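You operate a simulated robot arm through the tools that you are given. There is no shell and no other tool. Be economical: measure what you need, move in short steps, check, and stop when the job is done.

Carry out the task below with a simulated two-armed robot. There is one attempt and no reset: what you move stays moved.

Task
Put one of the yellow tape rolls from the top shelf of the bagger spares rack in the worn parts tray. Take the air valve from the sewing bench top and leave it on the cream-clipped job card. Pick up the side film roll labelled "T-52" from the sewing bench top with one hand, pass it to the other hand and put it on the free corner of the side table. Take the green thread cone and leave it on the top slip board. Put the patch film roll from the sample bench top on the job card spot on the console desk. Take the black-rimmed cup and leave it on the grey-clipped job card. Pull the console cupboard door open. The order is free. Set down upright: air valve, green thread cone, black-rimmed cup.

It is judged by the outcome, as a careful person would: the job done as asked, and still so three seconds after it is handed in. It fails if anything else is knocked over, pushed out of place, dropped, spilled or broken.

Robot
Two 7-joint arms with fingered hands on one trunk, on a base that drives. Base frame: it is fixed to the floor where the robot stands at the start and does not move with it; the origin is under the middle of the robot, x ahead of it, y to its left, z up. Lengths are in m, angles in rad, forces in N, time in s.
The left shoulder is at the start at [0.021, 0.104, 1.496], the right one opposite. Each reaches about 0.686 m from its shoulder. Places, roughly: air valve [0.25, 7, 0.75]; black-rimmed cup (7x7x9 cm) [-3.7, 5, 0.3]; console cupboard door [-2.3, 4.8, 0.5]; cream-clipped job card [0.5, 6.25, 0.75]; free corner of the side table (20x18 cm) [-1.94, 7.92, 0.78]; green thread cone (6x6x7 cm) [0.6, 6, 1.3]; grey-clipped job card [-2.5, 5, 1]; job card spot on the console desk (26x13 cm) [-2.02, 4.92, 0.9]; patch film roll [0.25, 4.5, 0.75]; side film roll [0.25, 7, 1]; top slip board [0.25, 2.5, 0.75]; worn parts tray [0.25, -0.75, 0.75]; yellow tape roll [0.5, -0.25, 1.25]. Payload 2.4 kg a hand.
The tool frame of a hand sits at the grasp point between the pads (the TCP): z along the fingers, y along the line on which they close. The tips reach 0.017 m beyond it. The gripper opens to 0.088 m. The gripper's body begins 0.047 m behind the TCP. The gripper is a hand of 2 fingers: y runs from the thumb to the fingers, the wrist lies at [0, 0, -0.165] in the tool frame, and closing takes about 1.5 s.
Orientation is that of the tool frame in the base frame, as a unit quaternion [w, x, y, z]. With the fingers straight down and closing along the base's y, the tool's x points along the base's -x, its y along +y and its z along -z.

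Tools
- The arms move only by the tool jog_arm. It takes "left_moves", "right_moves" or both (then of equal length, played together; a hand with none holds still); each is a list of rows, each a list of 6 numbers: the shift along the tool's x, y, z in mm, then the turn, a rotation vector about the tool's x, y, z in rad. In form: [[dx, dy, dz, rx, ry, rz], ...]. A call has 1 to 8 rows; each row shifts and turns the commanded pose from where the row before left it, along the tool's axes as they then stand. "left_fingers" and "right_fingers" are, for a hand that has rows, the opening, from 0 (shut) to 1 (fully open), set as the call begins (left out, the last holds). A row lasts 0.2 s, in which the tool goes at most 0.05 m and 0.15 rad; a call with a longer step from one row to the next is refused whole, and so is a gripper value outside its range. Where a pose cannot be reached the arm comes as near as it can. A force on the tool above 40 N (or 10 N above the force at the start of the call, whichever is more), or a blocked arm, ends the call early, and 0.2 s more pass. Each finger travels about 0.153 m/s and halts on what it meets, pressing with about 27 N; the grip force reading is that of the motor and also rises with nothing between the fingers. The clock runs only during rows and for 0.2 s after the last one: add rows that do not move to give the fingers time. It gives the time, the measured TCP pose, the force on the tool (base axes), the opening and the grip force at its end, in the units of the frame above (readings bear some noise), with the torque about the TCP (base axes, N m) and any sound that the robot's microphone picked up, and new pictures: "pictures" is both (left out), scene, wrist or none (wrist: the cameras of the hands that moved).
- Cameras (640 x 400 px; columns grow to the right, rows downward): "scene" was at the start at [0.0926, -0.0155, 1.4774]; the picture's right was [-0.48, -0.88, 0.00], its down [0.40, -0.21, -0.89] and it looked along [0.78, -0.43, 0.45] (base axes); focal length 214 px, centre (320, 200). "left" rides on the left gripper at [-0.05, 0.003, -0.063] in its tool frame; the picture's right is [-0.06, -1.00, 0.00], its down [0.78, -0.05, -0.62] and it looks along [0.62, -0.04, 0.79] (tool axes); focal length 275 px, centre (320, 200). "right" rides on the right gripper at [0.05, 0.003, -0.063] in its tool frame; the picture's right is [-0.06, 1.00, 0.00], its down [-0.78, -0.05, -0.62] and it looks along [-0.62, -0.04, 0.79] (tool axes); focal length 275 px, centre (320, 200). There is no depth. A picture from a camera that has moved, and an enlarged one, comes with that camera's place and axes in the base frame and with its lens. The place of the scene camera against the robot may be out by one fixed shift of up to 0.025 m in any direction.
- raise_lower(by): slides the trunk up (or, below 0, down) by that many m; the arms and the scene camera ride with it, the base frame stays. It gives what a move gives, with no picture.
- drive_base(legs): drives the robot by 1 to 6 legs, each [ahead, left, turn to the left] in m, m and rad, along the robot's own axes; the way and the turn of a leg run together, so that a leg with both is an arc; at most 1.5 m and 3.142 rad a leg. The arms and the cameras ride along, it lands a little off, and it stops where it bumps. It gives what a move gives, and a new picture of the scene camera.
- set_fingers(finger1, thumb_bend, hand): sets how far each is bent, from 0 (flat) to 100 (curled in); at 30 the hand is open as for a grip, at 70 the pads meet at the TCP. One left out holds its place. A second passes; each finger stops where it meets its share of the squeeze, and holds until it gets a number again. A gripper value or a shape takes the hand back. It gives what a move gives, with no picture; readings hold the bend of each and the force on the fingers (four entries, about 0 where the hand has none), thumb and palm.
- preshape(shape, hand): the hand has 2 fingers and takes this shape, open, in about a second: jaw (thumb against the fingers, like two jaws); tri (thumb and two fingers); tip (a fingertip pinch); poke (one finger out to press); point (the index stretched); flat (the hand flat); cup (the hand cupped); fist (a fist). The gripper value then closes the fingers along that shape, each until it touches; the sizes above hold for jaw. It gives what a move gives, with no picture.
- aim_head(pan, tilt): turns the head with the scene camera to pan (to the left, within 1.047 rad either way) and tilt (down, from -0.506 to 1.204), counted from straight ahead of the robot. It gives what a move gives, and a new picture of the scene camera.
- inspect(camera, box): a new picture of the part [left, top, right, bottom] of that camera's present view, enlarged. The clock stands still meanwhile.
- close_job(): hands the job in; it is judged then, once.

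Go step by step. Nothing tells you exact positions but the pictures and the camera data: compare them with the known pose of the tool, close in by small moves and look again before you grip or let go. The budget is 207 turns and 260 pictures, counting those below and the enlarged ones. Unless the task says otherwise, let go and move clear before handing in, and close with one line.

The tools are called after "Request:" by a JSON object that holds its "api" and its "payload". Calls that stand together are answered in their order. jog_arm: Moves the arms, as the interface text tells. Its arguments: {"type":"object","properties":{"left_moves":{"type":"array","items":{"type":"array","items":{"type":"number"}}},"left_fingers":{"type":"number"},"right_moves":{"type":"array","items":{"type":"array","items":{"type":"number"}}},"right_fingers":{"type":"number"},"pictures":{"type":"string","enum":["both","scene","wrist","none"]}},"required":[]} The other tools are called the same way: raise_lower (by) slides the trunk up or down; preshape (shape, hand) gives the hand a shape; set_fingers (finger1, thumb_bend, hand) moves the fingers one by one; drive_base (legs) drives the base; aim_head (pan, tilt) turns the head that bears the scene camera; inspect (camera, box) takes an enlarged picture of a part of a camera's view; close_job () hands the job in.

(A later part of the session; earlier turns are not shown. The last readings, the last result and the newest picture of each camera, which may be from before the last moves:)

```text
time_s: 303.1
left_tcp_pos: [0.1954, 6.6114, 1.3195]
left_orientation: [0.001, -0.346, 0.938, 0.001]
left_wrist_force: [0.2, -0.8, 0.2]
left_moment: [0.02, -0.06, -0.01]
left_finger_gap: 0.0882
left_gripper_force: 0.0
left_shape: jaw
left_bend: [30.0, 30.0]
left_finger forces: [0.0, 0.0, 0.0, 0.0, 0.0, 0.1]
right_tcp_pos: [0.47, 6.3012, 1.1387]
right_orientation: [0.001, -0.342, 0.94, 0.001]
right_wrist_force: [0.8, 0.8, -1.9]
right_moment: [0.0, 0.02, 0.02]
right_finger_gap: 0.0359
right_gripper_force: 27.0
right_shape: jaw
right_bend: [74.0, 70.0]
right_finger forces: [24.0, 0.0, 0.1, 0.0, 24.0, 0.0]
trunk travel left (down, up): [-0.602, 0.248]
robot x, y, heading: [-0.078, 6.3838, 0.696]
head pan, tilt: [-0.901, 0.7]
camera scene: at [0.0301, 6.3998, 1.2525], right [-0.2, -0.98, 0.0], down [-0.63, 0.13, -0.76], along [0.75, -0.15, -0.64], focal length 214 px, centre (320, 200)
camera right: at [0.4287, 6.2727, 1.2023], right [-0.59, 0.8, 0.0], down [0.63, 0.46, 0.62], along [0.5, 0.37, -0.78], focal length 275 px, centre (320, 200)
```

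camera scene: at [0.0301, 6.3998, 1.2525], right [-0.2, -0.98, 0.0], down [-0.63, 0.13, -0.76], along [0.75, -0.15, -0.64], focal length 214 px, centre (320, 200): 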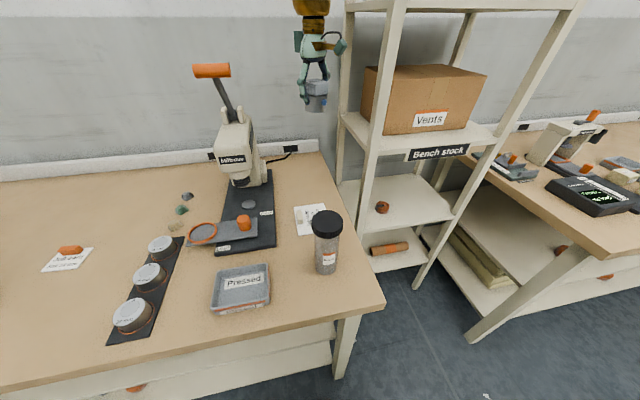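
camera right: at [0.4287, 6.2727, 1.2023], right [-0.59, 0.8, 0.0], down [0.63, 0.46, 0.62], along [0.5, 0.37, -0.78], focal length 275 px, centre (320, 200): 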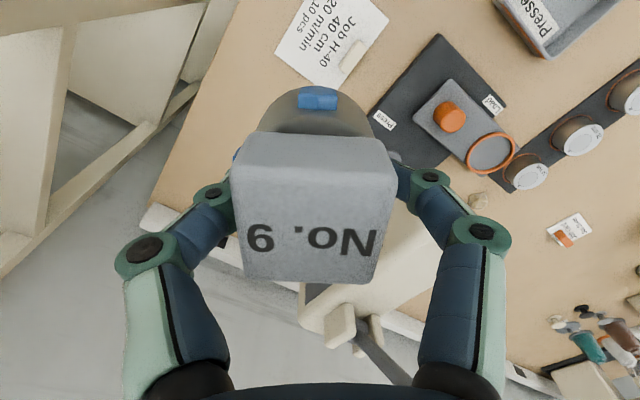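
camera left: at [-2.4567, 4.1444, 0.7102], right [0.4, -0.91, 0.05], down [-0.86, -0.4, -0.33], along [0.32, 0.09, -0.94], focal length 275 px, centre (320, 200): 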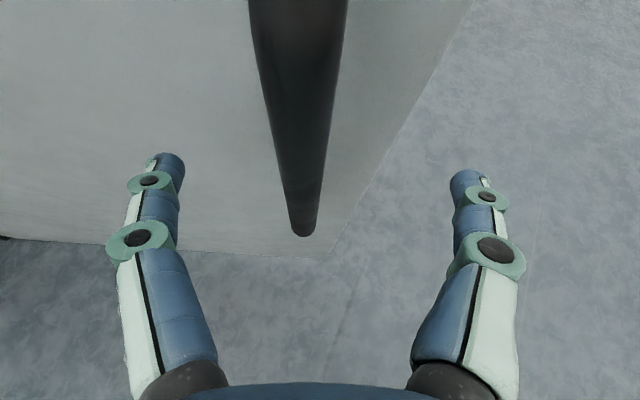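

Request:
{"api": "raise_lower", "payload": {"by": -0.25}}

Request:
{"api": "inspect", "payload": {"camera": "right", "box": [0, 0, 640, 400]}}

Request:
{"api": "inspect", "payload": {"camera": "scene", "box": [0, 0, 640, 400]}}

```text
time_s: 305.7
left_tcp_pos: [0.1943, 6.6105, 1.0689]
left_orientation: [0.001, -0.347, 0.938, 0.001]
left_wrist_force: [0.1, 0.4, 1.2]
left_moment: [0.0, 0.0, -0.01]
left_finger_gap: 0.088
left_gripper_force: 0.1
left_shape: jaw
left_bend: [30.0, 30.0]
left_finger forces: [0.1, 0.0, 0.0, 0.1, 0.1, 0.0]
right_tcp_pos: [0.4674, 6.3035, 0.89]
right_orientation: [0.002, -0.342, 0.94, 0.002]
right_wrist_force: [0.5, 0.0, -0.9]
right_moment: [0.0, 0.01, 0.03]
right_finger_gap: 0.036
right_gripper_force: 26.6
right_shape: jaw
right_bend: [74.0, 70.0]
right_finger forces: [24.0, 0.0, 0.1, 0.0, 24.0, 0.0]
trunk travel left (down, up): [-0.352, 0.498]
robot x, y, heading: [-0.0796, 6.3825, 0.698]
head pan, tilt: [-0.901, 0.7]
```

```text
1.00 times, centred on (320, 200) of right (not enlarged: the box is as wide or as high as the picture)
camera zoom: at [0.4281, 6.2734, 0.9536], right [-0.59, 0.8, 0.0], down [0.63, 0.46, 0.62], along [0.5, 0.37, -0.78], focal length 275 px, centre (320, 200)
```

zoom: 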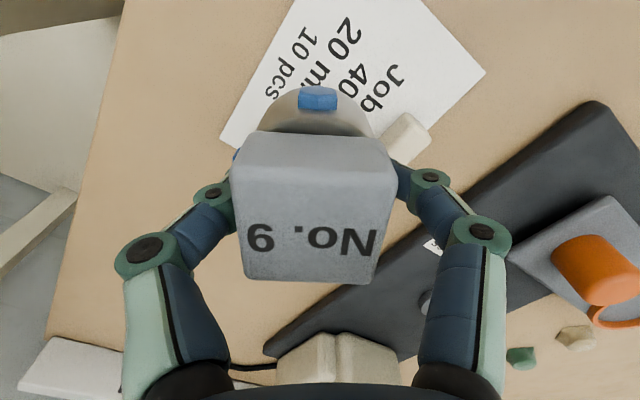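

```text
1.00 times, centred on (320, 200) of scene (not enlarged: the box is as wide or as high as the picture)
camera zoom: at [0.0331, 6.4026, 1.0013], right [-0.2, -0.98, 0.0], down [-0.63, 0.13, -0.76], along [0.75, -0.15, -0.64], focal length 214 px, centre (320, 200)
```

zoom: 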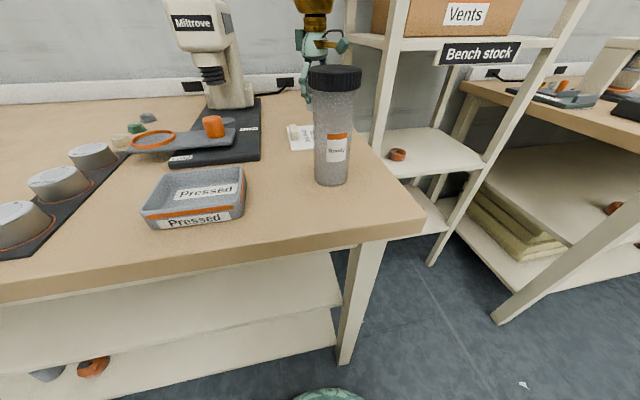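

Request:
{"api": "raise_lower", "payload": {"by": -0.048}}

Request:
{"api": "jog_arm", "payload": {"right_moves": [[0, 0, 3, 0, 0, 0], [0, 0, 3, 0, 0, 0], [0, 0, 2, 0, 0, 0]], "pictures": "none"}}

```text
time_s: 306.6
left_tcp_pos: [0.1949, 6.6109, 1.0225]
left_orientation: [0.001, -0.345, 0.938, 0.001]
left_wrist_force: [-0.1, -0.3, -0.4]
left_moment: [0.0, -0.03, -0.01]
left_finger_gap: 0.0879
left_gripper_force: 0.0
left_shape: jaw
left_bend: [30.0, 30.0]
left_finger forces: [0.0, 0.0, 0.0, 0.1, 0.1, 0.0]
right_tcp_pos: [0.4679, 6.3027, 0.8414]
right_orientation: [0.001, -0.342, 0.94, 0.001]
right_wrist_force: [0.0, 0.0, -0.5]
right_moment: [0.0, 0.0, 0.02]
right_finger_gap: 0.036
right_gripper_force: 26.6
right_shape: jaw
right_bend: [74.0, 70.0]
right_finger forces: [24.0, 0.0, 0.1, 0.0, 24.0, 0.1]
trunk travel left (down, up): [-0.304, 0.546]
robot x, y, heading: [-0.0833, 6.3798, 0.699]
head pan, tilt: [-0.901, 0.7]
```

```text
time_s: 307.4
left_tcp_pos: [0.1948, 6.6111, 1.021]
left_orientation: [0.001, -0.346, 0.938, 0.001]
left_wrist_force: [0.0, 0.4, -0.7]
left_moment: [0.01, 0.01, 0.01]
left_finger_gap: 0.0881
left_gripper_force: 0.0
left_shape: jaw
left_bend: [30.0, 30.0]
left_finger forces: [0.0, 0.0, 0.0, 0.0, 0.0, 0.0]
right_tcp_pos: [0.4681, 6.3036, 0.8356]
right_orientation: [0.002, -0.341, 0.94, 0.0]
right_wrist_force: [0.3, -1.5, 11.2]
right_moment: [-0.08, -0.07, -0.01]
right_finger_gap: 0.0362
right_gripper_force: 27.4
right_shape: jaw
right_bend: [74.0, 70.0]
right_finger forces: [26.0, 0.0, 0.1, 0.1, 27.1, 0.0]
trunk travel left (down, up): [-0.304, 0.546]
robot x, y, heading: [-0.0781, 6.3849, 0.7]
head pan, tilt: [-0.901, 0.7]
```

Contact at the expected height. I open partway and lift straight up.

Request:
{"api": "jog_arm", "payload": {"right_moves": [[0, 0, 0, 0, 0, 0], [0, 0, 0, 0, 0, 0], [0, 0, 0, 0, 0, 0], [0, 0, 0, 0, 0, 0], [0, 0, -15, 0, 0, 0], [0, 0, -25, 0, 0, 0], [0, 0, -30, 0, 0, 0], [0, 0, -30, 0, 0, 0]], "right_fingers": 0.6}}

```text
time_s: 309.2
left_tcp_pos: [0.1939, 6.6121, 1.0217]
left_orientation: [0.001, -0.346, 0.938, 0.001]
left_wrist_force: [-0.3, 0.7, 0.9]
left_moment: [0.0, -0.03, -0.04]
left_finger_gap: 0.088
left_gripper_force: 0.0
left_shape: jaw
left_bend: [30.0, 30.0]
left_finger forces: [0.1, 0.1, 0.1, 0.0, 0.0, 0.0]
right_tcp_pos: [0.4683, 6.3022, 0.9339]
right_orientation: [0.0, -0.341, 0.94, 0.001]
right_wrist_force: [-0.2, -0.3, -0.6]
right_moment: [0.0, 0.01, -0.01]
right_finger_gap: 0.0527
right_gripper_force: 0.1
right_shape: jaw
right_bend: [71.0, 71.0]
right_finger forces: [0.1, 0.0, 0.1, 0.1, 0.1, 0.0]
trunk travel left (down, up): [-0.304, 0.546]
robot x, y, heading: [-0.08, 6.3856, 0.699]
head pan, tilt: [-0.901, 0.7]
camera scene: at [0.0342, 6.4037, 0.9531], right [-0.2, -0.98, 0.0], down [-0.63, 0.13, -0.76], along [0.75, -0.15, -0.64], focal length 214 px, centre (320, 200)
camera right: at [0.4284, 6.2729, 0.9982], right [-0.59, 0.81, 0.0], down [0.63, 0.46, 0.62], along [0.5, 0.37, -0.78], focal length 275 px, centre (320, 200)
```

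scene: 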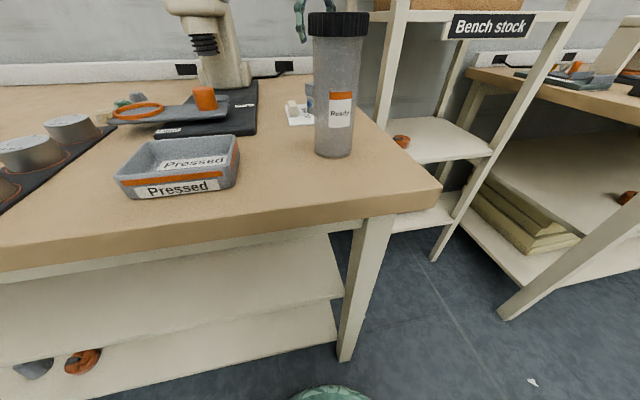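
right: 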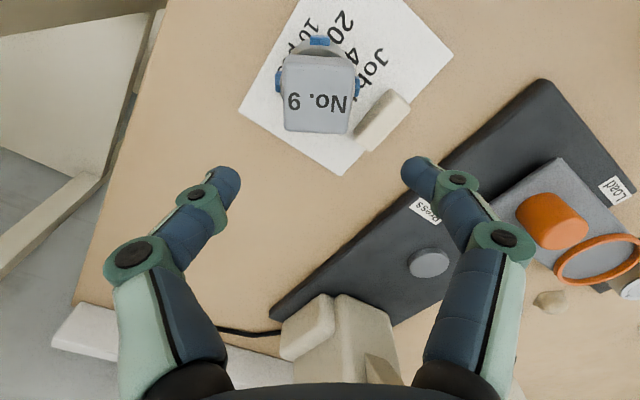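

The valve stands on the cream-clipped card. Now the T-52 roll: I raise, bring the right hand in, and drive to it.

Request:
{"api": "raise_lower", "payload": {"by": 0.35}}

Request:
{"api": "jog_arm", "payload": {"right_moves": [[35, 30, 0, 0, 0, 0], [35, 30, 0, 0, 0, 0], [20, 40, 0, 0, 0, 0], [0, 40, 0, 0, 0, 0], [0, 40, 0, 0, 0, 0], [0, 36, 0, 0, 0, 0]], "right_fingers": 1, "pictures": "none"}}

Request:
{"api": "drive_base", "payload": {"legs": [[-0.1, 0, 0], [0, 0, -0.7], [0, 0.92, 0]]}}

Request:
{"api": "inspect", "payload": {"camera": "right", "box": [0, 0, 640, 400]}}

```text
time_s: 312.6
left_tcp_pos: [0.1951, 6.6116, 1.3718]
left_orientation: [0.0, -0.346, 0.938, 0.002]
left_wrist_force: [0.1, 0.2, 0.5]
left_moment: [0.02, 0.02, 0.0]
left_finger_gap: 0.088
left_gripper_force: 0.1
left_shape: jaw
left_bend: [30.0, 30.0]
left_finger forces: [0.0, 0.0, 0.0, 0.0, 0.0, 0.0]
right_tcp_pos: [0.4679, 6.3026, 1.285]
right_orientation: [0.0, -0.342, 0.94, 0.0]
right_wrist_force: [0.3, -0.1, -0.1]
right_moment: [0.03, -0.02, -0.03]
right_finger_gap: 0.0525
right_gripper_force: 0.0
right_shape: jaw
right_bend: [71.0, 71.0]
right_finger forces: [0.1, 0.1, 0.1, 0.0, 0.1, 0.0]
trunk travel left (down, up): [-0.654, 0.196]
robot x, y, heading: [-0.0771, 6.3829, 0.697]
head pan, tilt: [-0.901, 0.7]
```

```text
time_s: 314.0
left_tcp_pos: [0.1951, 6.6129, 1.3719]
left_orientation: [0.001, -0.346, 0.938, 0.001]
left_wrist_force: [-0.2, 0.5, 0.2]
left_moment: [0.0, 0.0, -0.03]
left_finger_gap: 0.0878
left_gripper_force: 0.0
left_shape: jaw
left_bend: [30.0, 30.0]
left_finger forces: [0.0, 0.1, 0.1, 0.0, 0.0, 0.0]
right_tcp_pos: [0.2603, 6.4107, 1.2832]
right_orientation: [0.0, -0.342, 0.94, 0.001]
right_wrist_force: [-0.6, -0.7, 0.0]
right_moment: [0.01, 0.0, 0.0]
right_finger_gap: 0.0876
right_gripper_force: 0.1
right_shape: jaw
right_bend: [30.0, 30.0]
right_finger forces: [0.0, 0.1, 0.0, 0.0, 0.0, 0.1]
trunk travel left (down, up): [-0.654, 0.196]
robot x, y, heading: [-0.08, 6.3817, 0.701]
head pan, tilt: [-0.901, 0.7]
```

```text
time_s: 321.5
left_tcp_pos: [0.21, 7.2338, 1.3725]
left_orientation: [0.001, 0.001, 1.0, 0.001]
left_wrist_force: [-0.4, 0.6, 0.2]
left_moment: [0.0, -0.02, 0.02]
left_finger_gap: 0.0879
left_gripper_force: 0.0
left_shape: jaw
left_bend: [30.0, 30.0]
left_finger forces: [0.0, 0.1, 0.0, 0.0, 0.0, 0.2]
right_tcp_pos: [0.1281, 7.0381, 1.2828]
right_orientation: [0.001, 0.005, 1.0, 0.001]
right_wrist_force: [-0.4, -0.8, -0.7]
right_moment: [-0.01, 0.02, 0.0]
right_finger_gap: 0.0878
right_gripper_force: 0.1
right_shape: jaw
right_bend: [30.0, 30.0]
right_finger forces: [0.0, 0.1, 0.0, 0.0, 0.1, 0.0]
trunk travel left (down, up): [-0.654, 0.196]
robot x, y, heading: [-0.1477, 7.2367, -0.012]
head pan, tilt: [-0.901, 0.7]
camera scene: at [-0.0638, 7.1879, 1.3047], right [-0.79, -0.61, 0.0], down [-0.39, 0.51, -0.77], along [0.47, -0.6, -0.64], focal length 214 px, centre (320, 200)
```

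scene: 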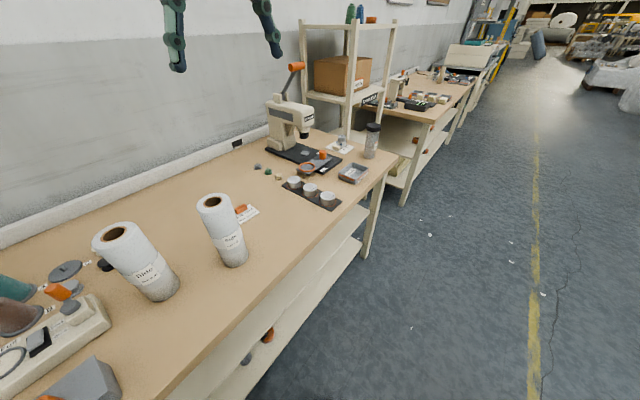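

```text
1.00 times, centred on (320, 200) of right (not enlarged: the box is as wide or as high as the picture)
camera zoom: at [0.0792, 7.0415, 1.347], right [0.07, 1.0, 0.0], down [0.78, -0.06, 0.62], along [0.62, -0.04, -0.78], focal length 275 px, centre (320, 200)
```

zoom: 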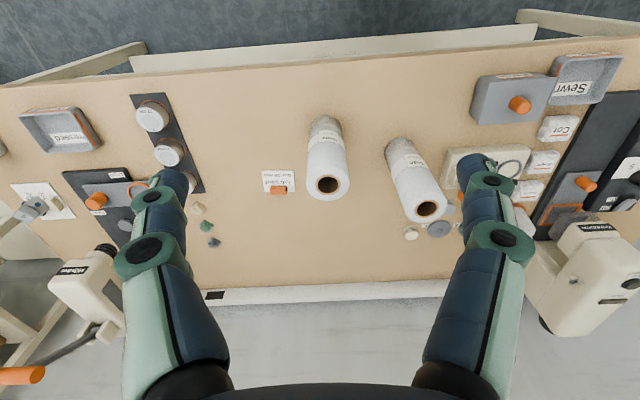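

Request:
{"api": "drive_base", "payload": {"legs": [[0.035, 0, 0.012]]}}

Request:
{"api": "jog_arm", "payload": {"right_moves": [[-40, 0, 0, 0, 0, 0], [-40, 0, 0, 0, 0, 0], [-40, 0, 0, 0, 0, 0], [-40, 0, 0, 0, 0, 0]], "pictures": "none"}}

Request:
{"api": "raise_lower", "payload": {"by": -0.18}}

Request:
{"api": "inspect", "payload": {"camera": "right", "box": [0, 0, 640, 400]}}

```text
time_s: 322.3
left_tcp_pos: [0.2471, 7.2368, 1.3714]
left_orientation: [0.0, -0.006, 1.0, 0.001]
left_wrist_force: [0.2, -0.4, -0.4]
left_moment: [0.04, 0.05, -0.01]
left_finger_gap: 0.0879
left_gripper_force: 0.1
left_shape: jaw
left_bend: [30.0, 30.0]
left_finger forces: [0.0, 0.1, 0.0, 0.0, 0.0, 0.0]
right_tcp_pos: [0.1686, 7.0402, 1.2827]
right_orientation: [0.0, -0.001, 1.0, 0.001]
right_wrist_force: [0.0, 0.1, 0.2]
right_moment: [0.02, -0.02, 0.02]
right_finger_gap: 0.0879
right_gripper_force: 0.1
right_shape: jaw
right_bend: [30.0, 30.0]
right_finger forces: [0.0, 0.0, 0.0, 0.1, 0.1, 0.0]
trunk travel left (down, up): [-0.654, 0.196]
robot x, y, heading: [-0.1132, 7.2369, 0.004]
head pan, tilt: [-0.901, 0.7]
camera scene: at [-0.0258, 7.1885, 1.3045], right [-0.78, -0.62, 0.0], down [-0.4, 0.5, -0.76], along [0.47, -0.6, -0.65], focal length 214 px, centre (320, 200)
```

scene: 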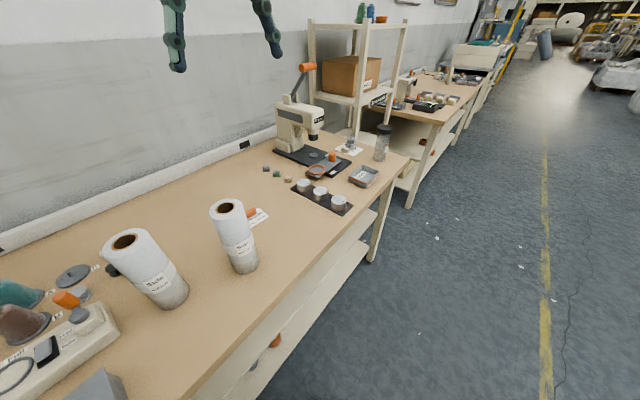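

```text
time_s: 323.3
left_tcp_pos: [0.2461, 7.2376, 1.3716]
left_orientation: [0.0, -0.006, 1.0, 0.0]
left_wrist_force: [1.1, 0.7, -0.1]
left_moment: [0.01, 0.0, 0.0]
left_finger_gap: 0.0882
left_gripper_force: 0.1
left_shape: jaw
left_bend: [30.0, 30.0]
left_finger forces: [0.1, 0.0, 0.1, 0.0, 0.0, 0.1]
right_tcp_pos: [0.3279, 7.0401, 1.2824]
right_orientation: [-0.001, -0.001, 1.0, 0.001]
right_wrist_force: [0.1, 0.3, -0.3]
right_moment: [-0.01, 0.02, 0.0]
right_finger_gap: 0.0876
right_gripper_force: 0.1
right_shape: jaw
right_bend: [30.0, 30.0]
right_finger forces: [0.1, 0.0, 0.0, 0.1, 0.1, 0.0]
trunk travel left (down, up): [-0.654, 0.196]
robot x, y, heading: [-0.114, 7.2344, 0.006]
head pan, tilt: [-0.901, 0.7]
```

```text
time_s: 325.3
left_tcp_pos: [0.2447, 7.2377, 1.1924]
left_orientation: [0.001, -0.005, 1.0, 0.0]
left_wrist_force: [0.3, 0.6, 0.6]
left_moment: [-0.01, -0.01, 0.01]
left_finger_gap: 0.0879
left_gripper_force: 0.1
left_shape: jaw
left_bend: [30.0, 30.0]
left_finger forces: [0.0, 0.0, 0.0, 0.0, 0.0, 0.0]
right_tcp_pos: [0.3265, 7.0408, 1.1042]
right_orientation: [0.002, -0.001, 1.0, 0.001]
right_wrist_force: [0.1, 0.2, -0.1]
right_moment: [-0.01, 0.01, 0.01]
right_finger_gap: 0.0882
right_gripper_force: 0.0
right_shape: jaw
right_bend: [30.0, 30.0]
right_finger forces: [0.0, 0.1, 0.0, 0.1, 0.0, 0.1]
trunk travel left (down, up): [-0.474, 0.376]
robot x, y, heading: [-0.1119, 7.2394, 0.002]
head pan, tilt: [-0.901, 0.7]
```

```text
1.00 times, centred on (320, 200) of right (not enlarged: the box is as wide or as high as the picture)
camera zoom: at [0.2766, 7.044, 1.1675], right [0.06, 1.0, 0.0], down [0.78, -0.05, 0.62], along [0.62, -0.04, -0.78], focal length 275 px, centre (320, 200)
```

zoom: 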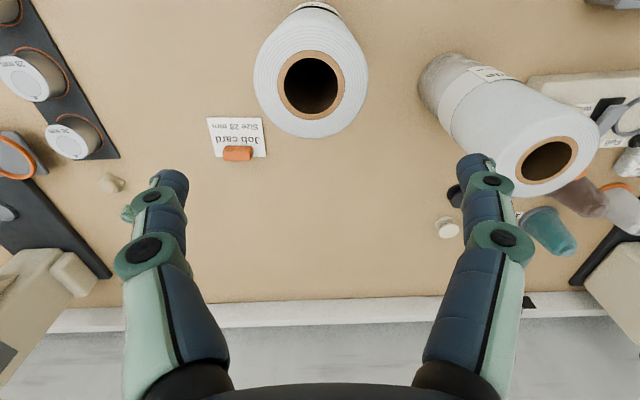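

Request:
{"api": "jog_arm", "payload": {"right_moves": [[5, -5, 0, 0, 0, 0], [0, 0, 0, 0, 0, 0]], "pictures": "none"}}

Request:
{"api": "set_fingers", "payload": {"hand": "right", "finger1": 24, "thumb_bend": 24}}

Request:
{"api": "raise_lower", "payload": {"by": -0.115}}

Request:
{"api": "jog_arm", "payload": {"right_moves": [[0, 0, 0, 0, 0, 0], [0, 0, 0, 0, 0, 0], [0, 0, 0, 0, 0, 0], [0, 0, 0, 0, 0, 0], [0, 0, 0, 0, 0, 0], [0, 0, 0, 0, 0, 0]], "right_fingers": 0, "pictures": "wrist"}}

```text
time_s: 325.9
left_tcp_pos: [0.2448, 7.2378, 1.1917]
left_orientation: [0.001, -0.005, 1.0, 0.001]
left_wrist_force: [0.2, 0.3, -0.1]
left_moment: [-0.01, 0.01, 0.01]
left_finger_gap: 0.0879
left_gripper_force: 0.0
left_shape: jaw
left_bend: [30.0, 30.0]
left_finger forces: [0.1, 0.1, 0.0, 0.0, 0.0, 0.1]
right_tcp_pos: [0.321, 7.0353, 1.1029]
right_orientation: [0.001, 0.0, 1.0, 0.0]
right_wrist_force: [0.2, 0.4, 0.1]
right_moment: [0.0, 0.04, -0.01]
right_finger_gap: 0.088
right_gripper_force: 0.0
right_shape: jaw
right_bend: [30.0, 30.0]
right_finger forces: [0.0, 0.0, 0.0, 0.0, 0.0, 0.0]
trunk travel left (down, up): [-0.474, 0.376]
robot x, y, heading: [-0.1168, 7.237, 0.001]
head pan, tilt: [-0.901, 0.7]
```

```text
time_s: 326.9
left_tcp_pos: [0.2454, 7.2366, 1.192]
left_orientation: [0.001, -0.005, 1.0, 0.001]
left_wrist_force: [0.1, -0.2, 0.1]
left_moment: [-0.04, 0.02, 0.01]
left_finger_gap: 0.088
left_gripper_force: 0.1
left_shape: jaw
left_bend: [30.0, 30.0]
left_finger forces: [0.0, 0.0, 0.0, 0.0, 0.0, 0.1]
right_tcp_pos: [0.3214, 7.0351, 1.1037]
right_orientation: [0.0, -0.001, 1.0, 0.001]
right_wrist_force: [0.1, -0.6, 0.1]
right_moment: [0.0, 0.01, 0.04]
right_finger_gap: 0.0918
right_gripper_force: 0.1
right_shape: fingers
right_bend: [24.0, 24.0]
right_finger forces: [0.1, 0.0, 0.0, 0.1, 0.0, 0.0]
trunk travel left (down, up): [-0.474, 0.376]
robot x, y, heading: [-0.1123, 7.2384, 0.002]
head pan, tilt: [-0.901, 0.7]
```

```text
time_s: 328.4
left_tcp_pos: [0.2434, 7.2371, 1.0766]
left_orientation: [0.001, -0.006, 1.0, 0.001]
left_wrist_force: [-0.1, 0.2, -0.5]
left_moment: [-0.02, -0.02, 0.01]
left_finger_gap: 0.088
left_gripper_force: 0.1
left_shape: jaw
left_bend: [30.0, 30.0]
left_finger forces: [0.0, 0.0, 0.1, 0.0, 0.0, 0.0]
right_tcp_pos: [0.32, 7.0349, 0.989]
right_orientation: [0.001, -0.001, 1.0, 0.001]
right_wrist_force: [-0.3, 0.4, -0.2]
right_moment: [0.01, -0.01, -0.02]
right_finger_gap: 0.0918
right_gripper_force: 0.0
right_shape: fingers
right_bend: [24.0, 24.0]
right_finger forces: [0.0, 0.1, 0.0, 0.0, 0.0, 0.0]
trunk travel left (down, up): [-0.359, 0.491]
robot x, y, heading: [-0.1165, 7.2416, -0.001]
head pan, tilt: [-0.901, 0.7]
```

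```text
time_s: 329.8
left_tcp_pos: [0.2447, 7.2382, 1.0758]
left_orientation: [0.001, -0.005, 1.0, 0.0]
left_wrist_force: [0.1, 0.3, 0.3]
left_moment: [-0.04, 0.0, 0.0]
left_finger_gap: 0.088
left_gripper_force: 0.0
left_shape: jaw
left_bend: [30.0, 30.0]
left_finger forces: [0.0, 0.1, 0.1, 0.0, 0.0, 0.1]
right_tcp_pos: [0.3207, 7.0355, 0.9887]
right_orientation: [0.001, -0.002, 1.0, 0.001]
right_wrist_force: [0.7, -1.1, -0.4]
right_moment: [0.07, 0.03, -0.02]
right_finger_gap: 0.0623
right_gripper_force: 27.2
right_shape: jaw
right_bend: [67.0, 65.0]
right_finger forces: [24.1, 0.1, 0.1, 0.0, 24.8, 0.1]
trunk travel left (down, up): [-0.359, 0.491]
robot x, y, heading: [-0.1101, 7.2358, -0.001]
head pan, tilt: [-0.901, 0.7]
camera right: at [0.2718, 7.0389, 1.0523], right [0.06, 1.0, 0.0], down [0.78, -0.05, 0.62], along [0.62, -0.04, -0.78], focal length 275 px, centre (320, 200)
```

right: 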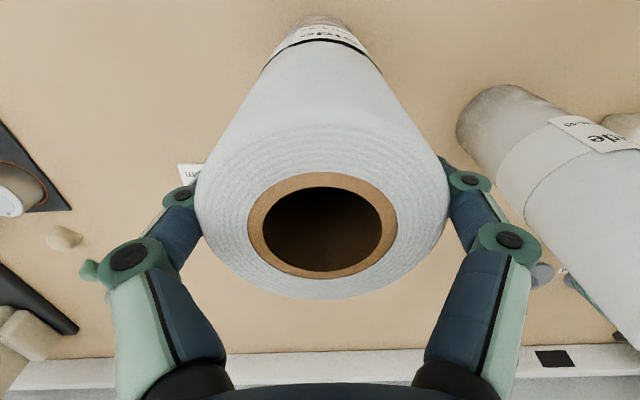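

T-52 is gripped. I lift it, retract, and back into the aisle for the hand-over.

Request:
{"api": "raise_lower", "payload": {"by": 0.25}}

Request:
{"api": "drive_base", "payload": {"legs": [[-0.6, 0, 0]]}}

Request:
{"api": "aim_head", "payload": {"pan": 0, "tilt": 0.5}}

```text
time_s: 332.4
left_tcp_pos: [0.2437, 7.237, 1.3263]
left_orientation: [0.001, -0.005, 1.0, 0.001]
left_wrist_force: [0.1, -0.1, 0.0]
left_moment: [-0.01, -0.02, -0.01]
left_finger_gap: 0.0881
left_gripper_force: 0.1
left_shape: jaw
left_bend: [30.0, 30.0]
left_finger forces: [0.0, 0.0, 0.0, 0.1, 0.0, 0.0]
right_tcp_pos: [0.3219, 7.0354, 1.2371]
right_orientation: [0.0, 0.0, 1.0, 0.002]
right_wrist_force: [-0.3, -0.7, -5.9]
right_moment: [-0.04, 0.0, -0.01]
right_finger_gap: 0.0623
right_gripper_force: 26.7
right_shape: jaw
right_bend: [66.0, 65.0]
right_finger forces: [24.6, 0.1, 0.1, 0.1, 24.6, 0.2]
trunk travel left (down, up): [-0.609, 0.241]
robot x, y, heading: [-0.1102, 7.233, 0.003]
head pan, tilt: [-0.901, 0.7]
```

```text
time_s: 335.8
left_tcp_pos: [-0.3538, 7.236, 1.3275]
left_orientation: [0.002, -0.006, 1.0, 0.001]
left_wrist_force: [-0.2, 1.0, -0.3]
left_moment: [-0.02, 0.02, -0.02]
left_finger_gap: 0.0882
left_gripper_force: 0.1
left_shape: jaw
left_bend: [30.0, 30.0]
left_finger forces: [0.0, 0.1, 0.1, 0.0, 0.0, 0.0]
right_tcp_pos: [-0.2763, 7.035, 1.2379]
right_orientation: [0.001, -0.002, 1.0, 0.0]
right_wrist_force: [-0.4, -0.4, -5.1]
right_moment: [0.02, 0.01, 0.04]
right_finger_gap: 0.0621
right_gripper_force: 26.8
right_shape: jaw
right_bend: [66.0, 65.0]
right_finger forces: [24.6, 0.0, 0.0, 0.0, 24.7, 0.0]
trunk travel left (down, up): [-0.609, 0.241]
robot x, y, heading: [-0.7129, 7.2362, 0.004]
head pan, tilt: [-0.901, 0.7]
camera scene: at [-0.6258, 7.1868, 1.2596], right [-0.78, -0.62, 0.0], down [-0.4, 0.5, -0.76], along [0.48, -0.6, -0.64], focal length 214 px, centre (320, 200)
```

scene: 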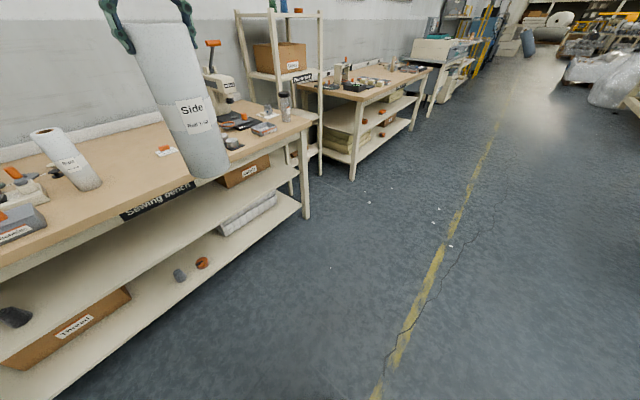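

```text
time_s: 337.0
left_tcp_pos: [-0.3535, 7.2366, 1.3256]
left_orientation: [0.001, -0.005, 1.0, 0.001]
left_wrist_force: [-0.5, -1.0, -0.6]
left_moment: [-0.02, 0.01, 0.01]
left_finger_gap: 0.088
left_gripper_force: 0.0
left_shape: jaw
left_bend: [30.0, 30.0]
left_finger forces: [0.0, 0.0, 0.1, 0.0, 0.0, 0.0]
right_tcp_pos: [-0.2766, 7.034, 1.2387]
right_orientation: [0.001, -0.002, 1.0, 0.001]
right_wrist_force: [0.6, 0.8, -4.5]
right_moment: [0.03, 0.04, 0.02]
right_finger_gap: 0.0623
right_gripper_force: 26.8
right_shape: jaw
right_bend: [66.0, 65.0]
right_finger forces: [24.6, 0.0, 0.0, 0.0, 24.6, 0.1]
trunk travel left (down, up): [-0.609, 0.241]
robot x, y, heading: [-0.7112, 7.234, 0.001]
head pan, tilt: [0.0, 0.499]
camera scene: at [-0.5875, 7.2534, 1.2772], right [0.0, -1.0, 0.0], down [-0.48, 0.0, -0.88], along [0.88, 0.0, -0.48], focal length 214 px, centre (320, 200)
```

scene: 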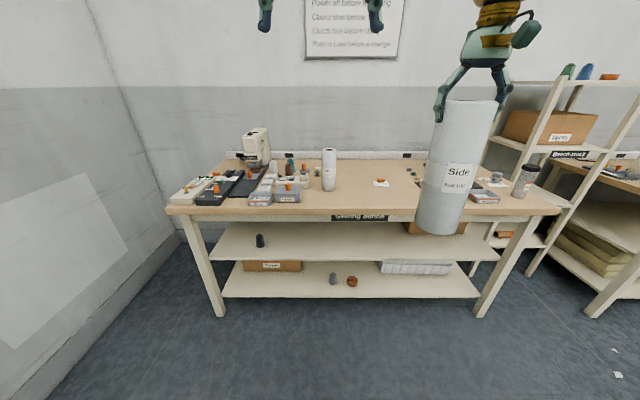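

Request:
{"api": "jog_arm", "payload": {"left_moves": [[30, 35, 0, 0, 0, 0], [30, 35, 0, 0, -0.1, 0], [0, 30, 0, 0, -0.14, 0], [0, 0, 0, 0, -0.14, 0], [0, 0, 0, 0, -0.14, 0], [0, 0, 0, 0, -0.14, 0], [0, 0, 0, 0, -0.14, 0], [0, 0, 0, 0, -0.14, 0]], "pictures": "none"}}

Request:
{"api": "jog_arm", "payload": {"left_moves": [[30, 0, 0, 0, -0.14, 0], [30, 0, 0, 0, -0.14, 0], [30, 0, 0, 0.1, -0.1, 0], [30, 0, 0, 0.14, 0, 0], [30, 0, 0, 0.14, 0, 0], [30, 0, 0, 0.14, 0, 0], [0, 0, 0, 0.14, 0, 0], [0, 0, 0, 0.1, 0, 0]]}}

```text
time_s: 338.8
left_tcp_pos: [-0.3697, 7.3158, 1.3446]
left_orientation: [0.454, -0.005, 0.891, 0.004]
left_wrist_force: [-0.4, 0.0, -0.6]
left_moment: [-0.03, -0.01, 0.0]
left_finger_gap: 0.0881
left_gripper_force: 0.1
left_shape: jaw
left_bend: [30.0, 30.0]
left_finger forces: [0.0, 0.0, 0.0, 0.0, 0.0, 0.1]
left hand out of reach, approached as far as the arm can: row 6, 7, 8
right_tcp_pos: [-0.276, 7.0339, 1.2372]
right_orientation: [0.001, -0.002, 1.0, 0.001]
right_wrist_force: [0.8, -0.9, -5.8]
right_moment: [0.01, -0.01, 0.01]
right_finger_gap: 0.0623
right_gripper_force: 27.2
right_shape: jaw
right_bend: [66.0, 65.0]
right_finger forces: [24.6, 0.0, 0.0, 0.1, 24.7, 0.0]
trunk travel left (down, up): [-0.609, 0.241]
robot x, y, heading: [-0.711, 7.2384, 0.002]
head pan, tilt: [0.0, 0.499]
```

```text
time_s: 340.6
left_tcp_pos: [-0.4153, 7.2049, 1.2313]
left_orientation: [0.599, 0.123, 0.774, -0.162]
left_wrist_force: [0.3, -0.2, -0.3]
left_moment: [0.0, -0.02, 0.02]
left_finger_gap: 0.088
left_gripper_force: 0.1
left_shape: jaw
left_bend: [30.0, 30.0]
left_finger forces: [0.0, 0.0, 0.0, 0.0, 0.0, 0.0]
left hand out of reach, approached as far as the arm can: row 1, 2, 3, 4, 5, 6, 7, 8
right_tcp_pos: [-0.2762, 7.0356, 1.2383]
right_orientation: [0.001, -0.002, 1.0, 0.0]
right_wrist_force: [-0.3, 0.5, -5.3]
right_moment: [-0.01, 0.02, 0.03]
right_finger_gap: 0.0621
right_gripper_force: 26.6
right_shape: jaw
right_bend: [66.0, 65.0]
right_finger forces: [24.7, 0.0, 0.1, 0.1, 24.6, 0.0]
trunk travel left (down, up): [-0.609, 0.241]
robot x, y, heading: [-0.7119, 7.2367, 0.003]
head pan, tilt: [0.0, 0.499]
camera scene: at [-0.5872, 7.2546, 1.2774], right [0.01, -1.0, 0.0], down [-0.48, -0.01, -0.88], along [0.88, 0.01, -0.48], focal length 214 px, centre (320, 200)
camera left: at [-0.4569, 7.2327, 1.2932], right [-0.37, -0.92, 0.16], down [-0.77, 0.2, -0.61], along [0.53, -0.35, -0.77], focal length 275 px, centre (320, 200)
```

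scene: 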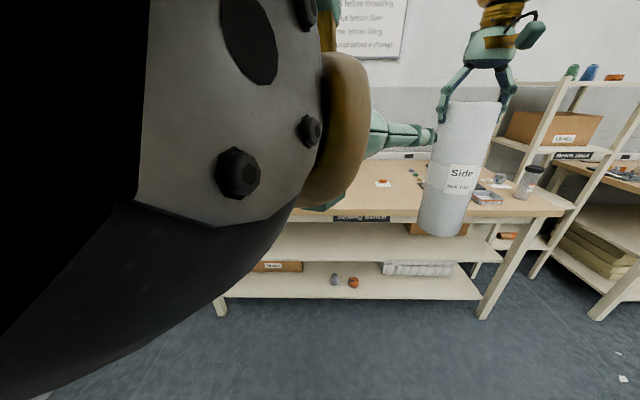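
left: 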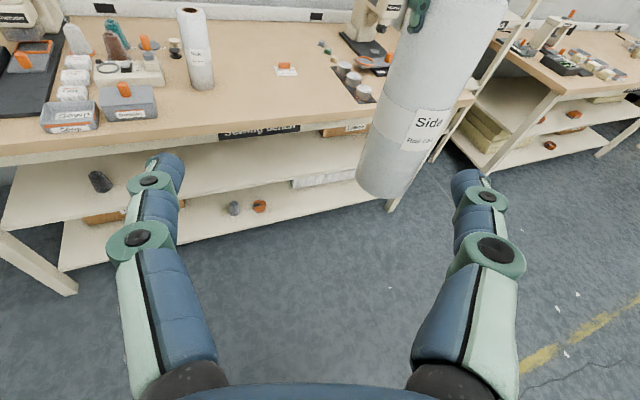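

The left hand is near-horizontal and points forward-right. I bring the roll (right hand) up and in line with it.

Request:
{"api": "jog_arm", "payload": {"right_moves": [[0, 36, -30, 0, 0, 0], [0, 36, -30, 0, 0, 0], [0, 36, -30, 0, 0, 0], [0, 0, 0, 0, 0, 0]], "pictures": "scene"}}

Request:
{"api": "inspect", "payload": {"camera": "left", "box": [0, 0, 640, 400]}}

```text
time_s: 341.6
left_tcp_pos: [-0.4153, 7.204, 1.2319]
left_orientation: [0.598, 0.123, 0.775, -0.162]
left_wrist_force: [0.5, 1.2, -0.1]
left_moment: [0.02, 0.01, 0.03]
left_finger_gap: 0.088
left_gripper_force: 0.1
left_shape: jaw
left_bend: [30.0, 30.0]
left_finger forces: [0.0, 0.0, 0.1, 0.0, 0.1, 0.0]
right_tcp_pos: [-0.2921, 7.1256, 1.3278]
right_orientation: [0.001, -0.001, 1.0, 0.001]
right_wrist_force: [0.2, -0.3, -5.4]
right_moment: [0.03, -0.05, 0.01]
right_finger_gap: 0.0623
right_gripper_force: 27.0
right_shape: jaw
right_bend: [66.0, 65.0]
right_finger forces: [24.7, 0.1, 0.1, 0.0, 24.7, 0.0]
right hand out of reach, approached as far as the arm can: row 3
trunk travel left (down, up): [-0.609, 0.241]
robot x, y, heading: [-0.7117, 7.2334, 0.002]
head pan, tilt: [0.0, 0.499]
camera scene: at [-0.5869, 7.2543, 1.278], right [0.01, -1.0, 0.0], down [-0.47, -0.01, -0.88], along [0.88, 0.01, -0.47], focal length 214 px, centre (320, 200)
```

scene: 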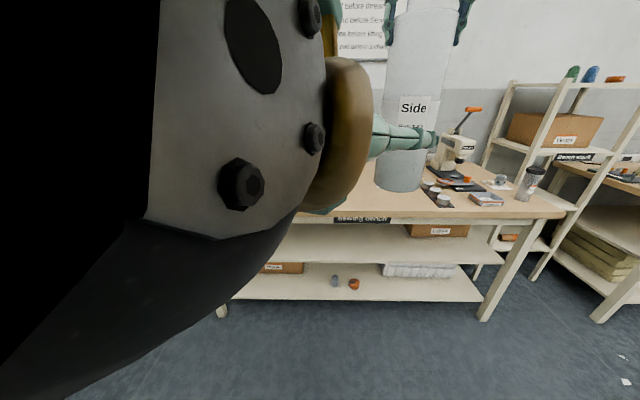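

```text
1.00 times, centred on (320, 200) of left (not enlarged: the box is as wide or as high as the picture)
camera zoom: at [-0.4571, 7.232, 1.293], right [-0.37, -0.91, 0.16], down [-0.77, 0.2, -0.61], along [0.53, -0.35, -0.77], focal length 275 px, centre (320, 200)
```

zoom: 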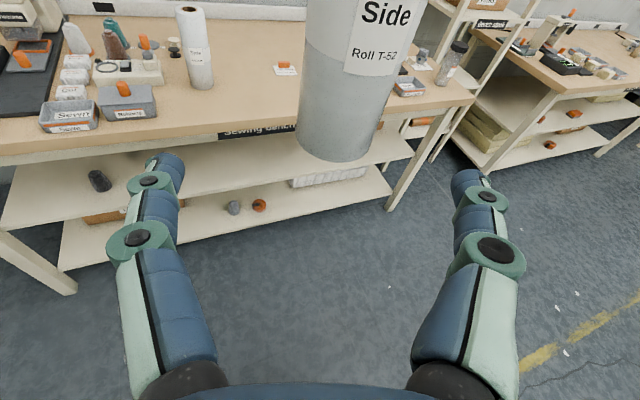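

Request:
{"api": "jog_arm", "payload": {"left_moves": [[0, -12, 35, 0, 0, 0], [0, -12, 35, 0, 0, 0], [0, 0, 0, 0, 0, 0]], "pictures": "wrist"}}

```text
time_s: 342.4
left_tcp_pos: [-0.3626, 7.1554, 1.2177]
left_orientation: [0.598, 0.123, 0.775, -0.162]
left_wrist_force: [-0.9, 1.1, -0.1]
left_moment: [0.0, -0.02, -0.01]
left_finger_gap: 0.0881
left_gripper_force: 0.2
left_shape: jaw
left_bend: [30.0, 30.0]
left_finger forces: [0.0, 0.0, 0.0, 0.1, 0.1, 0.1]
right_tcp_pos: [-0.292, 7.1254, 1.3275]
right_orientation: [0.001, -0.001, 1.0, 0.001]
right_wrist_force: [-1.4, 0.1, -5.6]
right_moment: [-0.03, 0.06, 0.0]
right_finger_gap: 0.0624
right_gripper_force: 26.8
right_shape: jaw
right_bend: [66.0, 65.0]
right_finger forces: [24.7, 0.0, 0.0, 0.0, 24.8, 0.0]
trunk travel left (down, up): [-0.609, 0.241]
robot x, y, heading: [-0.7101, 7.2334, -0.001]
head pan, tilt: [0.0, 0.499]
camera left: at [-0.4049, 7.1828, 1.2791], right [-0.37, -0.92, 0.16], down [-0.77, 0.2, -0.61], along [0.53, -0.35, -0.78], focal length 275 px, centre (320, 200)
```

left: 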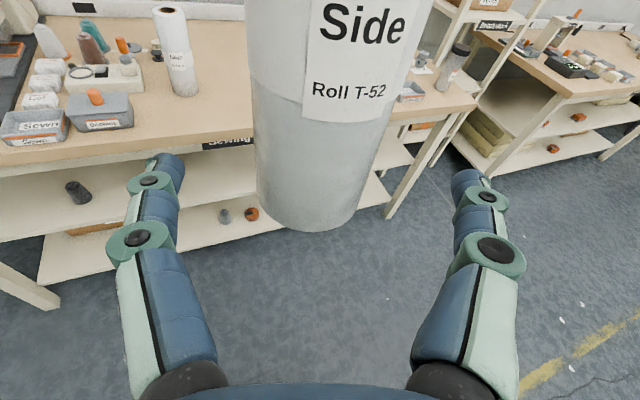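

Request:
{"api": "jog_arm", "payload": {"left_moves": [[0, 0, 25, 0, 0, 0], [0, 0, 25, 0, 0, 0], [0, 0, 17, 0, 0, 0], [0, 0, 0, 0, 0, 0]], "pictures": "both"}}

```text
time_s: 343.4
left_tcp_pos: [-0.3105, 7.1176, 1.2113]
left_orientation: [0.598, 0.121, 0.776, -0.16]
left_wrist_force: [0.1, 2.2, 0.7]
left_moment: [0.03, -0.01, 0.06]
left_finger_gap: 0.0882
left_gripper_force: 0.1
left_shape: jaw
left_bend: [26.0, 30.0]
left_finger forces: [1.3, 0.0, 0.1, 0.0, 0.0, 0.1]
left hand out of reach, approached as far as the arm can: row 1, 2, 3
right_tcp_pos: [-0.2925, 7.1256, 1.3279]
right_orientation: [0.002, -0.002, 1.0, 0.001]
right_wrist_force: [-0.5, -1.0, -4.4]
right_moment: [-0.15, 0.01, 0.0]
right_finger_gap: 0.0624
right_gripper_force: 27.3
right_shape: jaw
right_bend: [66.0, 65.0]
right_finger forces: [24.5, 0.0, 0.0, 0.1, 25.6, 0.0]
trunk travel left (down, up): [-0.609, 0.241]
robot x, y, heading: [-0.7129, 7.234, 0.005]
head pan, tilt: [0.0, 0.499]
camera scene: at [-0.5876, 7.2536, 1.2773], right [0.0, -1.0, 0.0], down [-0.48, 0.0, -0.88], along [0.88, 0.0, -0.48], focal length 214 px, centre (320, 200)
camera left: at [-0.3535, 7.1444, 1.2728], right [-0.36, -0.92, 0.16], down [-0.77, 0.2, -0.61], along [0.53, -0.35, -0.78], focal length 275 px, centre (320, 200)
```

scene: 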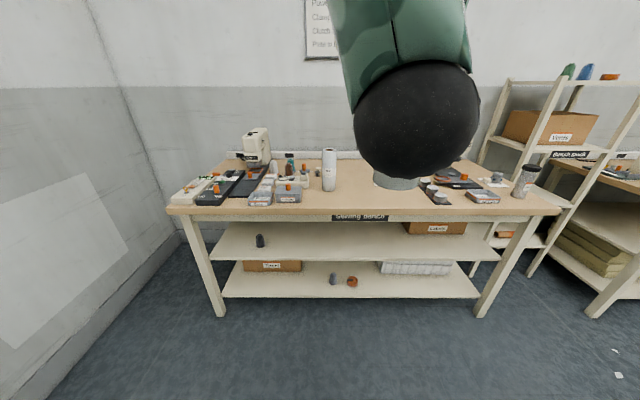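
left: 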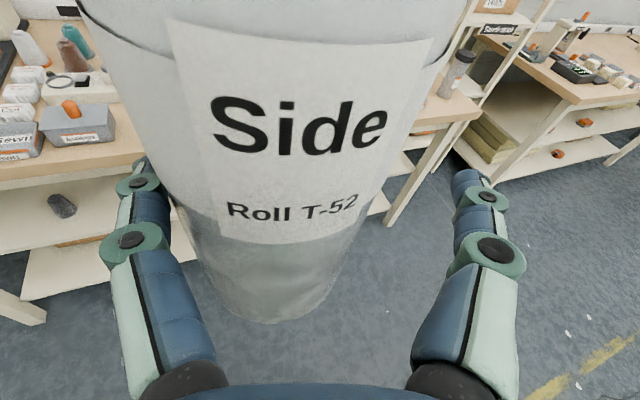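

Request:
{"api": "jog_arm", "payload": {"left_moves": [[0, 7, 0, 0, 0, 0], [0, 6, 0, 0, 0, 0], [0, 0, 0, 0, 0, 0]], "pictures": "wrist"}}

```text
time_s: 344.2
left_tcp_pos: [-0.3117, 7.1209, 1.2164]
left_orientation: [0.598, 0.122, 0.775, -0.161]
left_wrist_force: [1.0, 0.0, -0.1]
left_moment: [-0.03, 0.0, 0.01]
left_finger_gap: 0.0879
left_gripper_force: 0.0
left_shape: jaw
left_bend: [28.0, 30.0]
left_finger forces: [0.3, 0.0, 0.1, 0.0, 0.0, 0.0]
left hand out of reach, approached as far as the arm can: row 1, 2
right_tcp_pos: [-0.2916, 7.1257, 1.3276]
right_orientation: [0.001, -0.002, 1.0, 0.002]
right_wrist_force: [0.8, -0.5, -4.7]
right_moment: [-0.04, 0.01, 0.02]
right_finger_gap: 0.0624
right_gripper_force: 26.7
right_shape: jaw
right_bend: [66.0, 65.0]
right_finger forces: [24.9, 0.0, 0.1, 0.0, 25.3, 0.0]
trunk travel left (down, up): [-0.609, 0.241]
robot x, y, heading: [-0.7103, 7.2388, 0.006]
head pan, tilt: [0.0, 0.499]
camera left: at [-0.3541, 7.148, 1.2778], right [-0.37, -0.92, 0.16], down [-0.77, 0.2, -0.61], along [0.53, -0.35, -0.78], focal length 275 px, centre (320, 200)
```

left: 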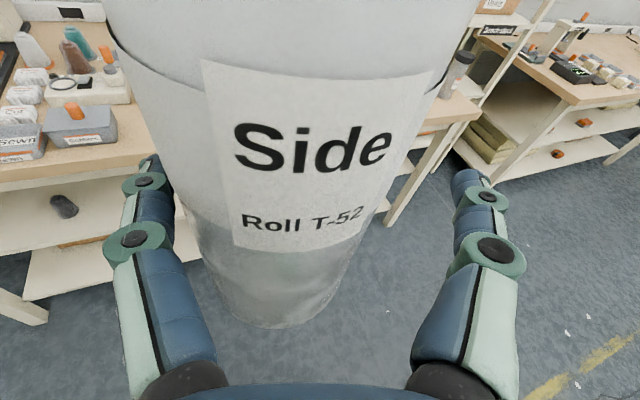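

Request:
{"api": "jog_arm", "payload": {"right_moves": [[5, -8, 0, 0, 0, 0], [0, 0, 0, 0, 0, 0]], "pictures": "none"}}

Request:
{"api": "jog_arm", "payload": {"left_moves": [[0, 0, 0, 0, 0, 0], [0, 0, 0, 0, 0, 0], [0, 0, 0, 0, 0, 0], [0, 0, 0, 0, 0, 0], [0, 0, 0, 0, 0, 0], [0, 0, 0, 0, 0, 0]], "left_fingers": 0, "pictures": "wrist"}}

```text
time_s: 344.8
left_tcp_pos: [-0.313, 7.1216, 1.2158]
left_orientation: [0.598, 0.122, 0.775, -0.16]
left_wrist_force: [0.1, -0.2, -0.4]
left_moment: [-0.01, -0.01, -0.01]
left_finger_gap: 0.0882
left_gripper_force: 0.0
left_shape: jaw
left_bend: [30.0, 30.0]
left_finger forces: [0.0, 0.1, 0.0, 0.0, 0.1, 0.0]
right_tcp_pos: [-0.2965, 7.1174, 1.3266]
right_orientation: [0.0, -0.001, 1.0, 0.001]
right_wrist_force: [-0.1, 0.0, -4.8]
right_moment: [0.0, 0.0, -0.03]
right_finger_gap: 0.062
right_gripper_force: 26.8
right_shape: jaw
right_bend: [66.0, 65.0]
right_finger forces: [25.0, 0.0, 0.1, 0.0, 25.0, 0.1]
trunk travel left (down, up): [-0.609, 0.241]
robot x, y, heading: [-0.7086, 7.2356, 0.006]
head pan, tilt: [0.0, 0.499]
```

```text
time_s: 346.2
left_tcp_pos: [-0.3128, 7.1197, 1.2156]
left_orientation: [0.599, 0.122, 0.775, -0.16]
left_wrist_force: [0.0, -0.2, -0.6]
left_moment: [0.1, -0.03, -0.06]
left_finger_gap: 0.0625
left_gripper_force: 26.6
left_shape: jaw
left_bend: [62.0, 69.0]
left_finger forces: [23.6, 0.0, 0.0, 0.0, 23.6, 0.0]
right_tcp_pos: [-0.2977, 7.1182, 1.3268]
right_orientation: [0.001, -0.001, 1.0, 0.001]
right_wrist_force: [-0.5, 0.3, -4.7]
right_moment: [-0.06, -0.01, 0.07]
right_finger_gap: 0.0623
right_gripper_force: 27.3
right_shape: jaw
right_bend: [66.0, 65.0]
right_finger forces: [25.1, 0.1, 0.0, 0.0, 24.9, 0.1]
trunk travel left (down, up): [-0.609, 0.241]
robot x, y, heading: [-0.7087, 7.2382, 0.002]
head pan, tilt: [0.0, 0.499]
camera left: at [-0.3541, 7.1479, 1.2778], right [-0.37, -0.92, 0.16], down [-0.77, 0.2, -0.61], along [0.53, -0.35, -0.78], focal length 275 px, centre (320, 200)
```

left: 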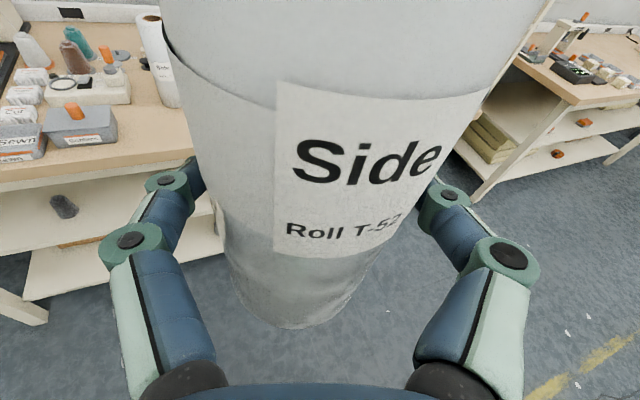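

The left hand holds the roll. I open the right hand and lift it away.

Request:
{"api": "jog_arm", "payload": {"right_moves": [[0, 0, 0, 0, 0, 0], [0, 0, 0, 0, 0, 0], [0, 0, 0, 0, 0, 0], [0, 0, 0, 0, 0, 0], [0, 0, -20, 0, 0, 0], [0, 0, -20, 0, 0, 0], [0, 0, -20, 0, 0, 0], [0, 0, -20, 0, 0, 0]], "right_fingers": 1, "pictures": "both"}}

```text
time_s: 348.0
left_tcp_pos: [-0.3119, 7.1204, 1.2161]
left_orientation: [0.598, 0.122, 0.776, -0.161]
left_wrist_force: [0.1, 0.1, 0.1]
left_moment: [0.01, 0.15, -0.03]
left_finger_gap: 0.0625
left_gripper_force: 26.3
left_shape: jaw
left_bend: [62.0, 69.0]
left_finger forces: [23.4, 0.0, 0.0, 0.0, 22.3, 0.0]
right_tcp_pos: [-0.2965, 7.1051, 1.4009]
right_orientation: [0.001, -0.002, 1.0, 0.001]
right_wrist_force: [-0.7, 0.1, 0.1]
right_moment: [-0.01, -0.02, -0.01]
right_finger_gap: 0.0882
right_gripper_force: 0.0
right_shape: jaw
right_bend: [30.0, 30.0]
right_finger forces: [0.0, 0.1, 0.0, 0.0, 0.0, 0.0]
right hand out of reach, approached as far as the arm can: row 7, 8
trunk travel left (down, up): [-0.609, 0.241]
robot x, y, heading: [-0.7103, 7.2316, 0.006]
head pan, tilt: [0.0, 0.499]
camera scene: at [-0.5872, 7.2536, 1.2772], right [0.0, -1.0, 0.0], down [-0.48, 0.0, -0.88], along [0.88, 0.0, -0.48], focal length 214 px, centre (320, 200)
camera right: at [-0.3469, 7.1085, 1.465], right [0.06, 1.0, 0.0], down [0.78, -0.05, 0.62], along [0.62, -0.03, -0.78], focal length 275 px, centre (320, 200)
```

scene: 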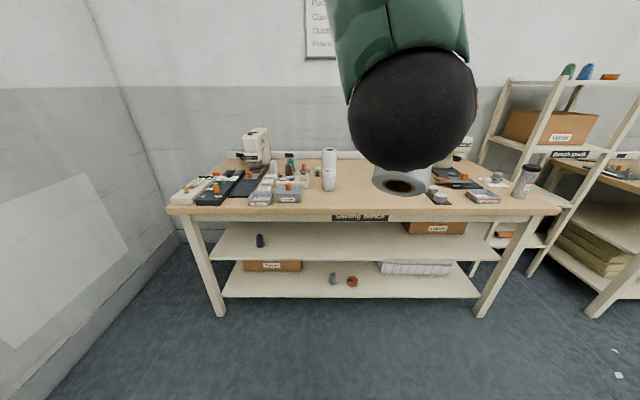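
right: 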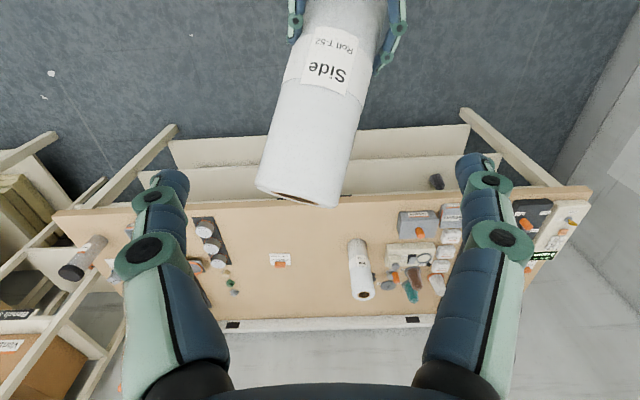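

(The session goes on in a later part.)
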